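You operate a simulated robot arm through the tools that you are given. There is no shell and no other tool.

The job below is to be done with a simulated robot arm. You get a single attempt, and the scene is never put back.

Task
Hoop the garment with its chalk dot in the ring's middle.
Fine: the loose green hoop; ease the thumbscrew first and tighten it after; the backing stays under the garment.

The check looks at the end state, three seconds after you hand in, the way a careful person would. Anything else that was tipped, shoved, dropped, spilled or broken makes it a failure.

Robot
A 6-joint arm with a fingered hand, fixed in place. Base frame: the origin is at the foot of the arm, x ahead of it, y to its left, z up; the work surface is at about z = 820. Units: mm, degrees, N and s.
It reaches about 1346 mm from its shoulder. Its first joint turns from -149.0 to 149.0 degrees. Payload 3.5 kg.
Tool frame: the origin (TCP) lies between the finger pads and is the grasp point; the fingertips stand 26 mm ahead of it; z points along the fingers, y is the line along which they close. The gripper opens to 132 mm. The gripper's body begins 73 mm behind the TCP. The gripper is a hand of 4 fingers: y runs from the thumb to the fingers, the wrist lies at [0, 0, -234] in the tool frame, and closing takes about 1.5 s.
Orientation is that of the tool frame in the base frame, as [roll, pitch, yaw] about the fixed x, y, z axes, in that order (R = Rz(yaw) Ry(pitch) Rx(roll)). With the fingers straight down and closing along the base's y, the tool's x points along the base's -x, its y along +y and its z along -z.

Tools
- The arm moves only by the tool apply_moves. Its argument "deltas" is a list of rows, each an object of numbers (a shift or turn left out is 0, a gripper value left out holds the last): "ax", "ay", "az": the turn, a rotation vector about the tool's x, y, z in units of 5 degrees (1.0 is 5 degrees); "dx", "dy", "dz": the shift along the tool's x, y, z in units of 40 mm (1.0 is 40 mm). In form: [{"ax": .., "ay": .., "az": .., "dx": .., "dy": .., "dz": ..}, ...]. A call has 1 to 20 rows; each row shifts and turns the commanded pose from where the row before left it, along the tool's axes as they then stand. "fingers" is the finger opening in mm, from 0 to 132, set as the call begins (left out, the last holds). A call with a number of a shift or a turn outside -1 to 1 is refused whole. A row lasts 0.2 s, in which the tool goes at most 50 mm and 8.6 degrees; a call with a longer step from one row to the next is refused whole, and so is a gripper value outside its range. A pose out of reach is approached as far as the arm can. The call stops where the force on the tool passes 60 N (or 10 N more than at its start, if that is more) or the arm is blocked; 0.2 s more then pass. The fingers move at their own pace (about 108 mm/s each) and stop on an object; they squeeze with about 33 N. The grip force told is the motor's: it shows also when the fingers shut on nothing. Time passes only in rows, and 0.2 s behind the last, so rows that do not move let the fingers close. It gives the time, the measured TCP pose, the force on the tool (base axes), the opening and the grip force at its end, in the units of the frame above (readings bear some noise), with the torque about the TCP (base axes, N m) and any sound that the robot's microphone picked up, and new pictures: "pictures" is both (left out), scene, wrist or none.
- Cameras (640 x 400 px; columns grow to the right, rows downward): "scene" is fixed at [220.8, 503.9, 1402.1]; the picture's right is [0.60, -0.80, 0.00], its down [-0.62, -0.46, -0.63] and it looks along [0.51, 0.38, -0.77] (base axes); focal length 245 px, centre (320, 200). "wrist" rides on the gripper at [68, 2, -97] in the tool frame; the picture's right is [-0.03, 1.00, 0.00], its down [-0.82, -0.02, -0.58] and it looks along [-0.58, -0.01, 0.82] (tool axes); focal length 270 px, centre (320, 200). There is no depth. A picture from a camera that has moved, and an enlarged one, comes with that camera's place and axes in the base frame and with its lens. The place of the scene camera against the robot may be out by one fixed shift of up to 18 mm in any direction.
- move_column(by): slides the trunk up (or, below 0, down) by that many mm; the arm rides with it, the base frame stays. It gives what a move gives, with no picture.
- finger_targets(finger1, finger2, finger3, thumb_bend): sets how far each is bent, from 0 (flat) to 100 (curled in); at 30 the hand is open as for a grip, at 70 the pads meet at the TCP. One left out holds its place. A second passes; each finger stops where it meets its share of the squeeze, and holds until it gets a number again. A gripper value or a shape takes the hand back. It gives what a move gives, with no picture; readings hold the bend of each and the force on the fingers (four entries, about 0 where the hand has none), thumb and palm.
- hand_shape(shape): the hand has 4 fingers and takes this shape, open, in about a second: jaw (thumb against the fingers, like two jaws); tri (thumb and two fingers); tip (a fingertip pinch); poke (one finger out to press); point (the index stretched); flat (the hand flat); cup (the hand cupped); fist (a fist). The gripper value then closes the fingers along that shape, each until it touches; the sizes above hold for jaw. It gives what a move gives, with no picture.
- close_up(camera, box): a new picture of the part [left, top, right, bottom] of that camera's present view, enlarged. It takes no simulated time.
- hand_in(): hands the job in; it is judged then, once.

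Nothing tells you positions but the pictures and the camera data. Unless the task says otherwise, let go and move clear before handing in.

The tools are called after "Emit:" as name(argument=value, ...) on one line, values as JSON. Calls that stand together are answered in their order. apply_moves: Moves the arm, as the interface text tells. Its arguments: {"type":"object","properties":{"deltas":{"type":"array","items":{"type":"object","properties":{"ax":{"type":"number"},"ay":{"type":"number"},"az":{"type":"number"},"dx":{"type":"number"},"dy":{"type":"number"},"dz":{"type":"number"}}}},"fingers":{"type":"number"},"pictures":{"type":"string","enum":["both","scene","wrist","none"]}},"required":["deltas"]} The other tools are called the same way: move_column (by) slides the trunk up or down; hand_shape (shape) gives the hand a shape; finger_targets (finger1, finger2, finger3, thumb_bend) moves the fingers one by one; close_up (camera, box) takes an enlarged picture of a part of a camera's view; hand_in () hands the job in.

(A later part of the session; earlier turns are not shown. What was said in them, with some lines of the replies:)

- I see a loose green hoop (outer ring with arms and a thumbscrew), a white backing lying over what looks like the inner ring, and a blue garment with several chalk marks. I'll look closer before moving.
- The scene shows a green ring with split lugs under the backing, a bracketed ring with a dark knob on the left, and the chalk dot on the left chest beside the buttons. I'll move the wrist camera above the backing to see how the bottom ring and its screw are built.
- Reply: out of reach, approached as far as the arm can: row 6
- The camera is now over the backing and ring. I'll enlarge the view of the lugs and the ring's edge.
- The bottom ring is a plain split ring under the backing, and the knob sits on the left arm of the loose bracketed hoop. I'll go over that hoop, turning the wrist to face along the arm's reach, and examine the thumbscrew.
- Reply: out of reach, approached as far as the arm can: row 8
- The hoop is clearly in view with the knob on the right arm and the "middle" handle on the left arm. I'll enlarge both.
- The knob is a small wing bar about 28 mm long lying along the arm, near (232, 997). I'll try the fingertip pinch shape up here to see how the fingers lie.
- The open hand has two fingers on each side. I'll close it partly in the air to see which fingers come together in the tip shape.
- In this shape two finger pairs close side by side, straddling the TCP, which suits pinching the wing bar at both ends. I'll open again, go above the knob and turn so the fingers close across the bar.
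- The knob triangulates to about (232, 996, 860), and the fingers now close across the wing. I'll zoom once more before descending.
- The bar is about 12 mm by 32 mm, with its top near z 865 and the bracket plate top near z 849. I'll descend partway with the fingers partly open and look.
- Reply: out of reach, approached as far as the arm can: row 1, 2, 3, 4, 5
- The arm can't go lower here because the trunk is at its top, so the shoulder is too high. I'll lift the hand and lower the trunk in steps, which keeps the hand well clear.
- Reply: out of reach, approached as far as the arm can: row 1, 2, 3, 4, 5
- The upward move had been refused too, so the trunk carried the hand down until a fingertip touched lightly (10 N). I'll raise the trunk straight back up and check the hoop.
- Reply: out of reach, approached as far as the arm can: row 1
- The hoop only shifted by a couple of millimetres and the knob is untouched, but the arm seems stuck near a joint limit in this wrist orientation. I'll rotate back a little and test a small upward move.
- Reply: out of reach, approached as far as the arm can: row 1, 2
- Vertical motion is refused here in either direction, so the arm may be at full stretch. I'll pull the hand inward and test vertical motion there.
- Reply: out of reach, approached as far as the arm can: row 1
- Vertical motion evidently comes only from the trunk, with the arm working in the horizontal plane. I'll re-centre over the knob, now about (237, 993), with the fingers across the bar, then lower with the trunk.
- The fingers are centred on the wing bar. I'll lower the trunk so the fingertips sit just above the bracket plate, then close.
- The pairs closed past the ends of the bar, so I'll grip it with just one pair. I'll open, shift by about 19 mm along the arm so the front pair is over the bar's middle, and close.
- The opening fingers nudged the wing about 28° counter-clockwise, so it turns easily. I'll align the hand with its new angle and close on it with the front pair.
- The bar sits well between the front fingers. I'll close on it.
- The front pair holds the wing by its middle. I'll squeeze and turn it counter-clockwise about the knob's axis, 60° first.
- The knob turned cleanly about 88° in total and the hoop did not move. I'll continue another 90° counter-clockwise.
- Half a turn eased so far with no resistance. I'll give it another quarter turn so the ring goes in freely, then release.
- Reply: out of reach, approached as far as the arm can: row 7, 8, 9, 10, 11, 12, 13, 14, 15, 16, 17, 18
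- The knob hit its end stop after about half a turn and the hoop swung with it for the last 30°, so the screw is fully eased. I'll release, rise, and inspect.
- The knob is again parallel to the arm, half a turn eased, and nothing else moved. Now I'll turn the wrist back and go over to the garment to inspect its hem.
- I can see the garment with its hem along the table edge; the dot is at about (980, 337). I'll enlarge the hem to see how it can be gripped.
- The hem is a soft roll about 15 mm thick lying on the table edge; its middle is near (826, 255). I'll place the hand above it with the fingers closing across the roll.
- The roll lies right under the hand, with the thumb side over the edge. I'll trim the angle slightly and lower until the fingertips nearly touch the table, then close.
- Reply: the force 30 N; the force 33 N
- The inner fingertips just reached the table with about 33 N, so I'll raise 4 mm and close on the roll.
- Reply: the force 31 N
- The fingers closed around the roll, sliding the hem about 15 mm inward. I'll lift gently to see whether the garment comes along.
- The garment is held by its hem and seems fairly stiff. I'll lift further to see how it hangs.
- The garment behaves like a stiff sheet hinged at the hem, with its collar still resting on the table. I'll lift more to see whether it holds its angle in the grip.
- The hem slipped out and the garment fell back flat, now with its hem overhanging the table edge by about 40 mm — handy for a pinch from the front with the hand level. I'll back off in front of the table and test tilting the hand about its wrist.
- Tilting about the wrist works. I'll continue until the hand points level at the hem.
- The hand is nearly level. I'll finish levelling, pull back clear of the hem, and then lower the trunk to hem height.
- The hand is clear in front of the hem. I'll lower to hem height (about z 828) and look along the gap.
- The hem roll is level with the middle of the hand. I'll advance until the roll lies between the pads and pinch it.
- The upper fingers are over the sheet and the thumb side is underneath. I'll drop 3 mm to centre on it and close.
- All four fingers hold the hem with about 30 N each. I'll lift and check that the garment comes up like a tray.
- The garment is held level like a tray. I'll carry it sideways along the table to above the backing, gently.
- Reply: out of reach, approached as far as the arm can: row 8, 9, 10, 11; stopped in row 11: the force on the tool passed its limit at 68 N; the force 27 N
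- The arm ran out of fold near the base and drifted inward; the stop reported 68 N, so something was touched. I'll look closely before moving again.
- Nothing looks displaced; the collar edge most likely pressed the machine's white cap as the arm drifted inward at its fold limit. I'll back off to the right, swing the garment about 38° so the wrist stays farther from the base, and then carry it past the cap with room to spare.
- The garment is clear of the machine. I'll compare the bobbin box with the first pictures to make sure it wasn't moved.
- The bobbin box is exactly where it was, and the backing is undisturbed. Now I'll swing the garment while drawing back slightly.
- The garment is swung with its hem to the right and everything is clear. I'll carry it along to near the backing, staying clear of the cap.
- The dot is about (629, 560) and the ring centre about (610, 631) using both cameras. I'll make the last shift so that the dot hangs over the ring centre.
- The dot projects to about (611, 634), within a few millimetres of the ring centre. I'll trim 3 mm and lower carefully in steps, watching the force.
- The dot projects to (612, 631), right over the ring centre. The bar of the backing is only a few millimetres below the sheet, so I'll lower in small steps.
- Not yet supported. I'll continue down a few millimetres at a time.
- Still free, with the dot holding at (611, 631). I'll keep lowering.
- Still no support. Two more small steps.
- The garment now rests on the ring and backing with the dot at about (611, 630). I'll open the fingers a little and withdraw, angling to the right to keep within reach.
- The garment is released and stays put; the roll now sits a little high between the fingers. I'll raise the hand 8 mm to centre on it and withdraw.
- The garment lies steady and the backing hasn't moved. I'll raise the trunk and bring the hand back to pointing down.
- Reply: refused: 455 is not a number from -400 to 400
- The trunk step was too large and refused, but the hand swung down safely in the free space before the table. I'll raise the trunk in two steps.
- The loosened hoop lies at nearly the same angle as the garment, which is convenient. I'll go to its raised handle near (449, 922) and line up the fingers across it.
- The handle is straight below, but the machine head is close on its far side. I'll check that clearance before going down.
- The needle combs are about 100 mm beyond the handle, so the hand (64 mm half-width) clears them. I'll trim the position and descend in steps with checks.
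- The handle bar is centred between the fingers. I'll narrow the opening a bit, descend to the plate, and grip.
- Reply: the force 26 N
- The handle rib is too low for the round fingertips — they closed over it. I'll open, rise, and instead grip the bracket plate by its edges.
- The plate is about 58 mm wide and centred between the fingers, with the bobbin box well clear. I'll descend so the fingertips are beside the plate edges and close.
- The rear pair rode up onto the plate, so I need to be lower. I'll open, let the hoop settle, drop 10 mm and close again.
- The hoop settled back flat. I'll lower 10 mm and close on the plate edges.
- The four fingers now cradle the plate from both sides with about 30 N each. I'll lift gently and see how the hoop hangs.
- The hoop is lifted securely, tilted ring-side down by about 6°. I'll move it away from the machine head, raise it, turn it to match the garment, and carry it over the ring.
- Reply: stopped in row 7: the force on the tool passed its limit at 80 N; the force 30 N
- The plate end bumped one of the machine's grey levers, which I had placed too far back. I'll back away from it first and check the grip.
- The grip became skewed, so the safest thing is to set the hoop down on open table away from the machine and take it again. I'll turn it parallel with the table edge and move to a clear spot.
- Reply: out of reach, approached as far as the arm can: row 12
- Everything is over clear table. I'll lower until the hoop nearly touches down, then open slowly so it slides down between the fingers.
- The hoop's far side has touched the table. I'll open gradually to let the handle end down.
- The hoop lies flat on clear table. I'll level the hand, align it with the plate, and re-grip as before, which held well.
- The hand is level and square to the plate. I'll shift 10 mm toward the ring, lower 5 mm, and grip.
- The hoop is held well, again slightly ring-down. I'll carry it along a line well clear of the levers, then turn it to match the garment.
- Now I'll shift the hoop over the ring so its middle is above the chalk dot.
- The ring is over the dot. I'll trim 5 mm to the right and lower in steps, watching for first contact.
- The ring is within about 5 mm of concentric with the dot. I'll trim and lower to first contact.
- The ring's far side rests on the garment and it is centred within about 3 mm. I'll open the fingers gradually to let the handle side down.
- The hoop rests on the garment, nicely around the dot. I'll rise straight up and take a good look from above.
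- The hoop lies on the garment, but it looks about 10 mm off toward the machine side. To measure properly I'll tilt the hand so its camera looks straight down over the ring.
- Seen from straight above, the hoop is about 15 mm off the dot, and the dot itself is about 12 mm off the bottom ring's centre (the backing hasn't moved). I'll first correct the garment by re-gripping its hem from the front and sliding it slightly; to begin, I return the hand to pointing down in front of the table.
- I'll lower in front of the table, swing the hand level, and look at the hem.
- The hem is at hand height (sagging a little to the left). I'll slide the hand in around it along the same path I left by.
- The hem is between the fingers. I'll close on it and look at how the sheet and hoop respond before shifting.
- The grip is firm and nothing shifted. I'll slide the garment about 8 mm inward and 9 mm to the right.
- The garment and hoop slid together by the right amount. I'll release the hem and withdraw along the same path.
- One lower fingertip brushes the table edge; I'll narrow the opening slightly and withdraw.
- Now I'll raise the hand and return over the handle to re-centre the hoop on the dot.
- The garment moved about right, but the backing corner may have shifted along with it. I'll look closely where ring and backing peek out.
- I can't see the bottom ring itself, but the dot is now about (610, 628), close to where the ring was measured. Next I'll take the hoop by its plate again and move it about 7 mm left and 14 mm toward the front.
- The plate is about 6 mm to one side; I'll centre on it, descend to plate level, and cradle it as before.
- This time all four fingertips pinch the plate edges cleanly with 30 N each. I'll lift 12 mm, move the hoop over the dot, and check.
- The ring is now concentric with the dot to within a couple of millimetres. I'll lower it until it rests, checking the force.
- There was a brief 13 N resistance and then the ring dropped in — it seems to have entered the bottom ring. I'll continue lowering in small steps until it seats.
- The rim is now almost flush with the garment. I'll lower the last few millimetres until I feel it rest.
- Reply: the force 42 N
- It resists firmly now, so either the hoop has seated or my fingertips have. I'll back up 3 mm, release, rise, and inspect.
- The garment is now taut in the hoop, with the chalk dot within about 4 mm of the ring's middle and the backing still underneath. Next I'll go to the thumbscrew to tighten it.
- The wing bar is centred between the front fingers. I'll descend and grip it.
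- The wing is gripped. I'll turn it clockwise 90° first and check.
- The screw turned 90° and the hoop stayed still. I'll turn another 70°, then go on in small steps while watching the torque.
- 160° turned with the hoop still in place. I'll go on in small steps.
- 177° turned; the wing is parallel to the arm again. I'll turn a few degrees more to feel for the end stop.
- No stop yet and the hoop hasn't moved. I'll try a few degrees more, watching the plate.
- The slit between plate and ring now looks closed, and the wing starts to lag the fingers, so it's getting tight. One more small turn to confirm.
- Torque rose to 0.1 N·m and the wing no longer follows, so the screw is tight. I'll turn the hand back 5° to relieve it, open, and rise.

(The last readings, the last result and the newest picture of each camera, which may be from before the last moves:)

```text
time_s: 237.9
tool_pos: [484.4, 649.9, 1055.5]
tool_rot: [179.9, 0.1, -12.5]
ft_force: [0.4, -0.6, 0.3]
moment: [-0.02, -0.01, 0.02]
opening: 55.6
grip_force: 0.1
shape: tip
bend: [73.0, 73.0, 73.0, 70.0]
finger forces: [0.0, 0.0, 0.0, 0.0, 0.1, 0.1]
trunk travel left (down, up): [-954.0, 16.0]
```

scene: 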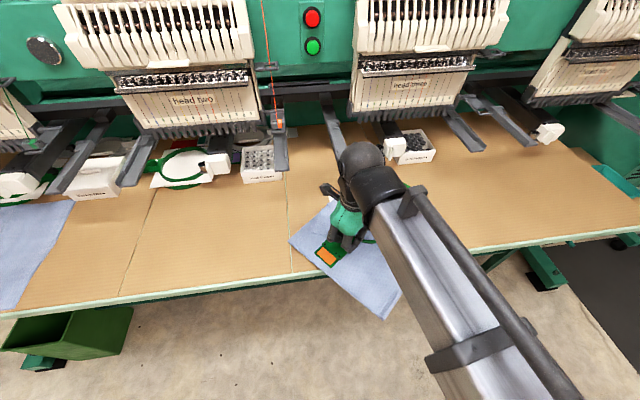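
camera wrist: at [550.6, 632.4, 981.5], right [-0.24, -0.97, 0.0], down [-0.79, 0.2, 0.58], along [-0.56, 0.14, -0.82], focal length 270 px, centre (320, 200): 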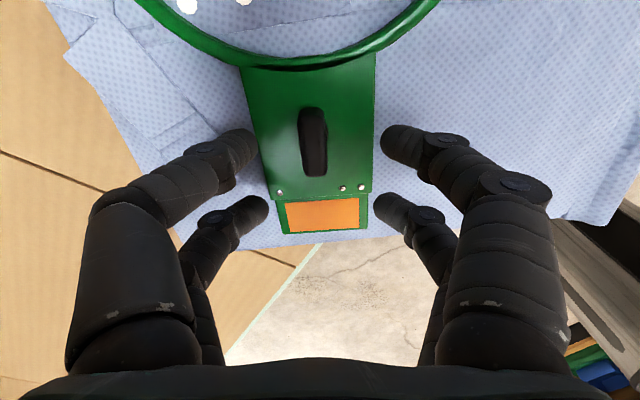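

The wing lies parallel with the arm and the screw is tight. I'll tilt for a straight-down look to check the dot and the backing.

Emit:
apply_moves(deltas=[{"ay": 1, "dx": 0.51, "dz": -0.022}, {"ay": 1, "dx": 0.51, "dz": -0.022}, {"ay": 1, "dx": 0.51, "dz": -0.022}, {"ay": 1, "dx": 0.51, "dz": -0.022}, {"ay": 1, "dx": 0.51, "dz": -0.022}, {"ay": 1, "dx": 0.51, "dz": -0.022}, {"ay": 1, "dx": 0.51, "dz": -0.022}], fingers=120)

Emit:
close_up(camera="wrist", box=[220, 100, 420, 300])

Emit:
close_up(camera="scene", box=[290, 150, 470, 290])

```text
time_s: 239.5
tool_pos: [617.1, 620.9, 1096.0]
tool_rot: [179.8, -34.9, -12.3]
ft_force: [0.4, 0.6, 0.2]
moment: [0.02, -0.02, 0.02]
opening: 119.4
grip_force: 0.0
shape: tip
bend: [47.0, 47.0, 47.0, 32.0]
finger forces: [0.0, 0.0, 0.0, 0.0, 0.1, 0.1]
trunk travel left (down, up): [-954.0, 16.0]
camera wrist: at [617.4, 618.4, 1215.4], right [-0.24, -0.97, -0.01], down [-0.97, 0.24, 0.01], along [0.0, 0.01, -1.0], focal length 270 px, centre (320, 200)
```

scene: 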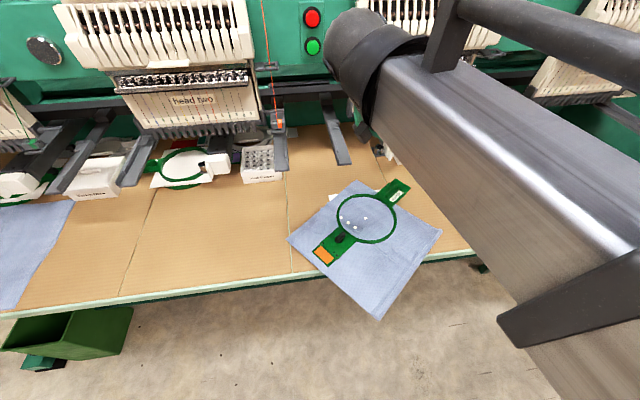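
wrist: 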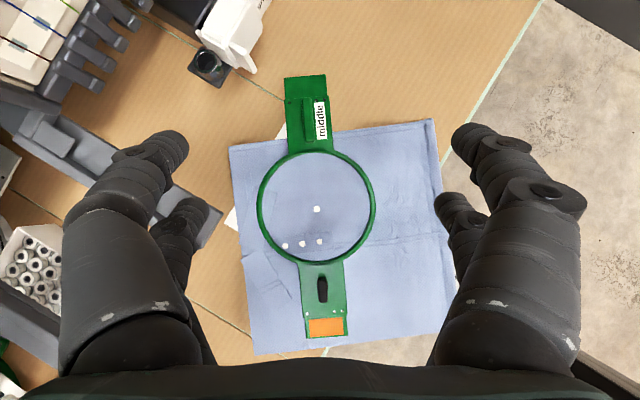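

```text
2.00 times, centred on (320, 200) of wrist
camera zoom: at [617.4, 618.4, 1215.4], right [-0.24, -0.97, -0.01], down [-0.97, 0.24, 0.01], along [0.0, 0.01, -1.0], focal length 541 px, centre (320, 200)
```

zoom: 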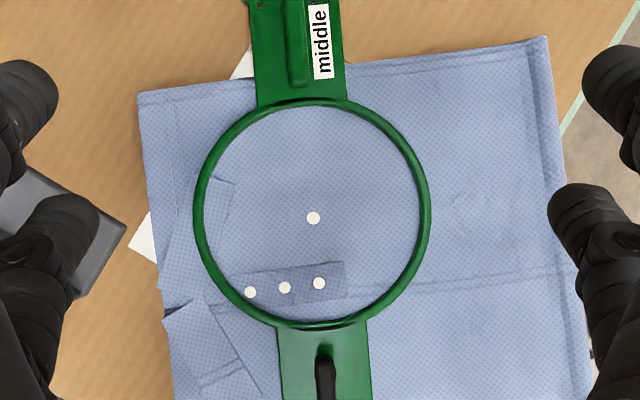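

```text
2.86 times, centred on (380, 220) of scene
camera zoom: at [220.8, 503.9, 1402.1], right [0.6, -0.8, 0.0], down [-0.62, -0.46, -0.63], along [0.51, 0.38, -0.77], focal length 700 px, centre (149, 143)
```

zoom: 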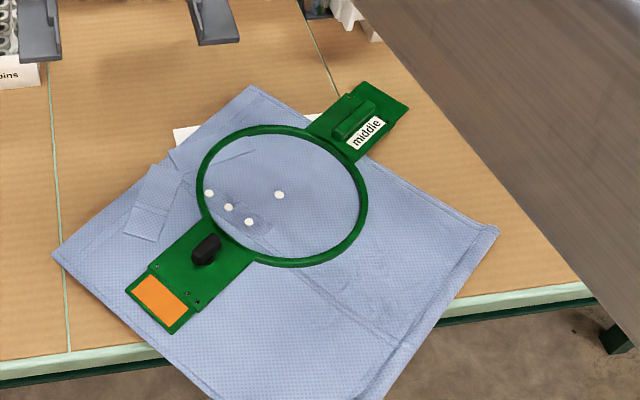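

The dot is about 2 mm from the ring's middle, the hoop sits level, the screw is tight and the backing is still underneath. I'll straighten the hand and move well clear.

Emit:
apply_moves(deltas=[{"ay": -1, "dx": -0.51, "dz": -0.022}, {"ay": -1, "dx": -0.51, "dz": -0.022}, {"ay": -1, "dx": -0.51, "dz": -0.022}, {"ay": -1, "dx": -0.51, "dz": -0.022}, {"ay": -1, "dx": -0.51, "dz": -0.022}, {"ay": -1, "dx": -0.51, "dz": -0.022}, {"ay": -1, "dx": -0.51, "dz": -0.022}], pictures="none")

Emit:
apply_moves(deltas=[{"dx": 0.356, "dy": 0.88}, {"dx": 0.356, "dy": 0.88}, {"dx": 0.356, "dy": 0.88}, {"dx": 0.356, "dy": 0.88}, {"dx": 0.356, "dy": 0.88}, {"dx": 0.356, "dy": 0.88}, {"dx": 0.356, "dy": 0.88}, {"dx": 0.356, "dy": 0.88}, {"dx": 0.356, "dy": 0.88}, {"dx": 0.356, "dy": 0.88}, {"dx": 0.356, "dy": 0.88}, {"dx": 0.356, "dy": 0.88}])

Emit:
close_up(camera="scene", box=[290, 150, 470, 330])

Emit:
close_up(camera="scene", box=[0, 80, 320, 290])

```text
time_s: 241.1
tool_pos: [484.7, 649.2, 1054.7]
tool_rot: [179.8, 0.1, -12.5]
ft_force: [0.9, -0.3, 0.7]
moment: [0.0, -0.02, -0.05]
opening: 119.9
grip_force: 0.1
shape: tip
bend: [47.0, 47.0, 47.0, 32.0]
finger forces: [0.0, 0.1, 0.0, 0.0, 0.0, 0.0]
trunk travel left (down, up): [-954.0, 16.0]
```

```text
time_s: 243.7
tool_pos: [561.2, 199.8, 1055.0]
tool_rot: [179.9, 0.1, -12.4]
ft_force: [-0.3, -0.1, -0.1]
moment: [0.0, 0.01, -0.02]
opening: 120.1
grip_force: 0.1
shape: tip
bend: [47.0, 47.0, 47.0, 32.0]
finger forces: [0.1, 0.0, 0.0, 0.0, 0.1, 0.1]
out of reach, approached as far as the arm can: row 12
trunk travel left (down, up): [-954.0, 16.0]
camera wrist: at [627.3, 182.8, 1151.5], right [-0.24, -0.97, 0.0], down [-0.79, 0.2, 0.58], along [-0.56, 0.14, -0.82], focal length 270 px, centre (320, 200)
```

scene: 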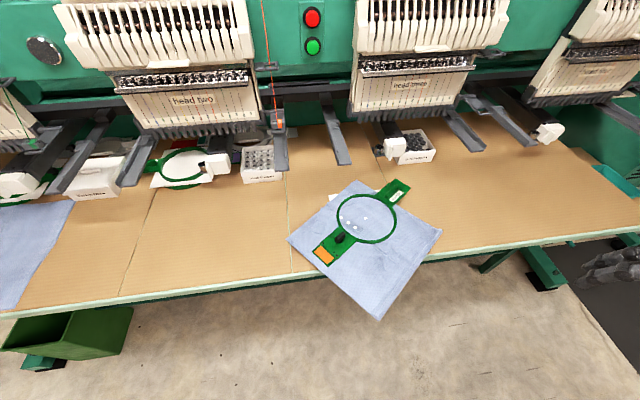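
wrist: 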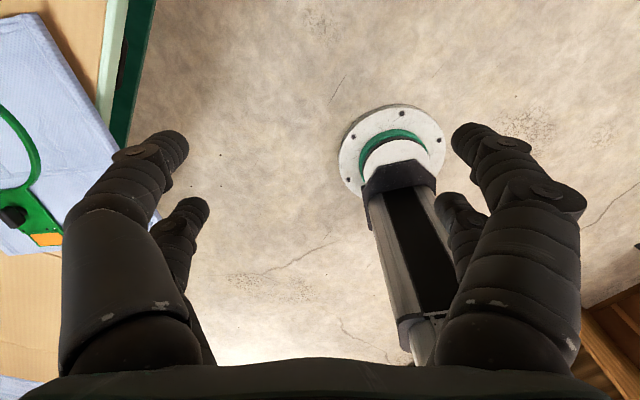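

```text
2.22 times, centred on (380, 240) of scene
camera zoom: at [220.8, 503.9, 1402.1], right [0.6, -0.8, 0.0], down [-0.62, -0.46, -0.63], along [0.51, 0.38, -0.77], focal length 545 px, centre (187, 111)
```

zoom: 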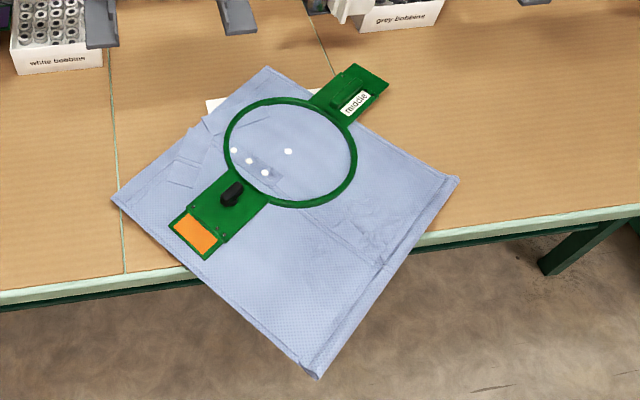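

```text
1.90 times, centred on (160, 185) of scene
camera zoom: at [220.8, 503.9, 1402.1], right [0.6, -0.8, 0.0], down [-0.62, -0.46, -0.63], along [0.51, 0.38, -0.77], focal length 467 px, centre (625, 229)
```

zoom: 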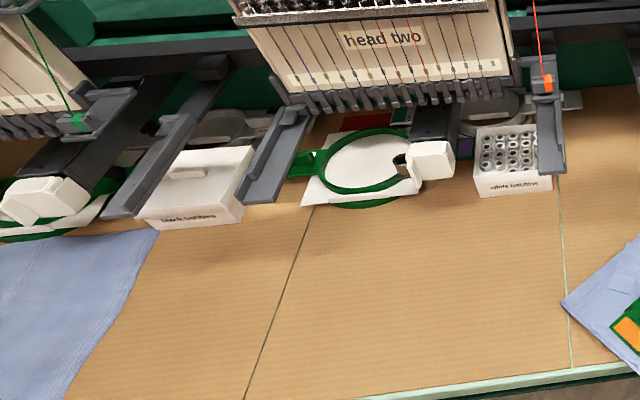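

The hooped garment lies steady with the dot in the middle of the ring. The screw is tight, the backing is underneath, and everything else on the table is where it was. The arm is clear, so I'm handing in.

Emit:
hand_in()

```text
The job is handed in.
```

The garment is hooped in the loose green hoop, and I handed the job in. In the last straight-down view the chalk dot was about 2 mm from the ring's middle.

- **Hoop:** the inner ring dropped into the bottom ring, and both arms look level.
- **Thumbscrew:** I eased it half a turn to its stop before hooping. Afterwards I tightened it until it stopped turning.
- **Backing:** it is still under the garment. It slid about 10 mm with the garment when I re-centred the dot, and two of its corners still show beyond the garment's edge. I couldn't see whether it still covers the ring all the way round.
- **Angle:** the garment and hoop sit turned about 38° counter-clockwise on the table, because the arm could not fold far enough to lay them square. They are within about 3° of each other. The hem overhangs the table edge.
- **Bumps on the way:** the collar pressed against something at the machine, most likely a white cap under head three (68 N). The hoop's plate also bumped one of the grey levers by head two (80 N). I saw nothing displaced, and both bobbin boxes are where they started.
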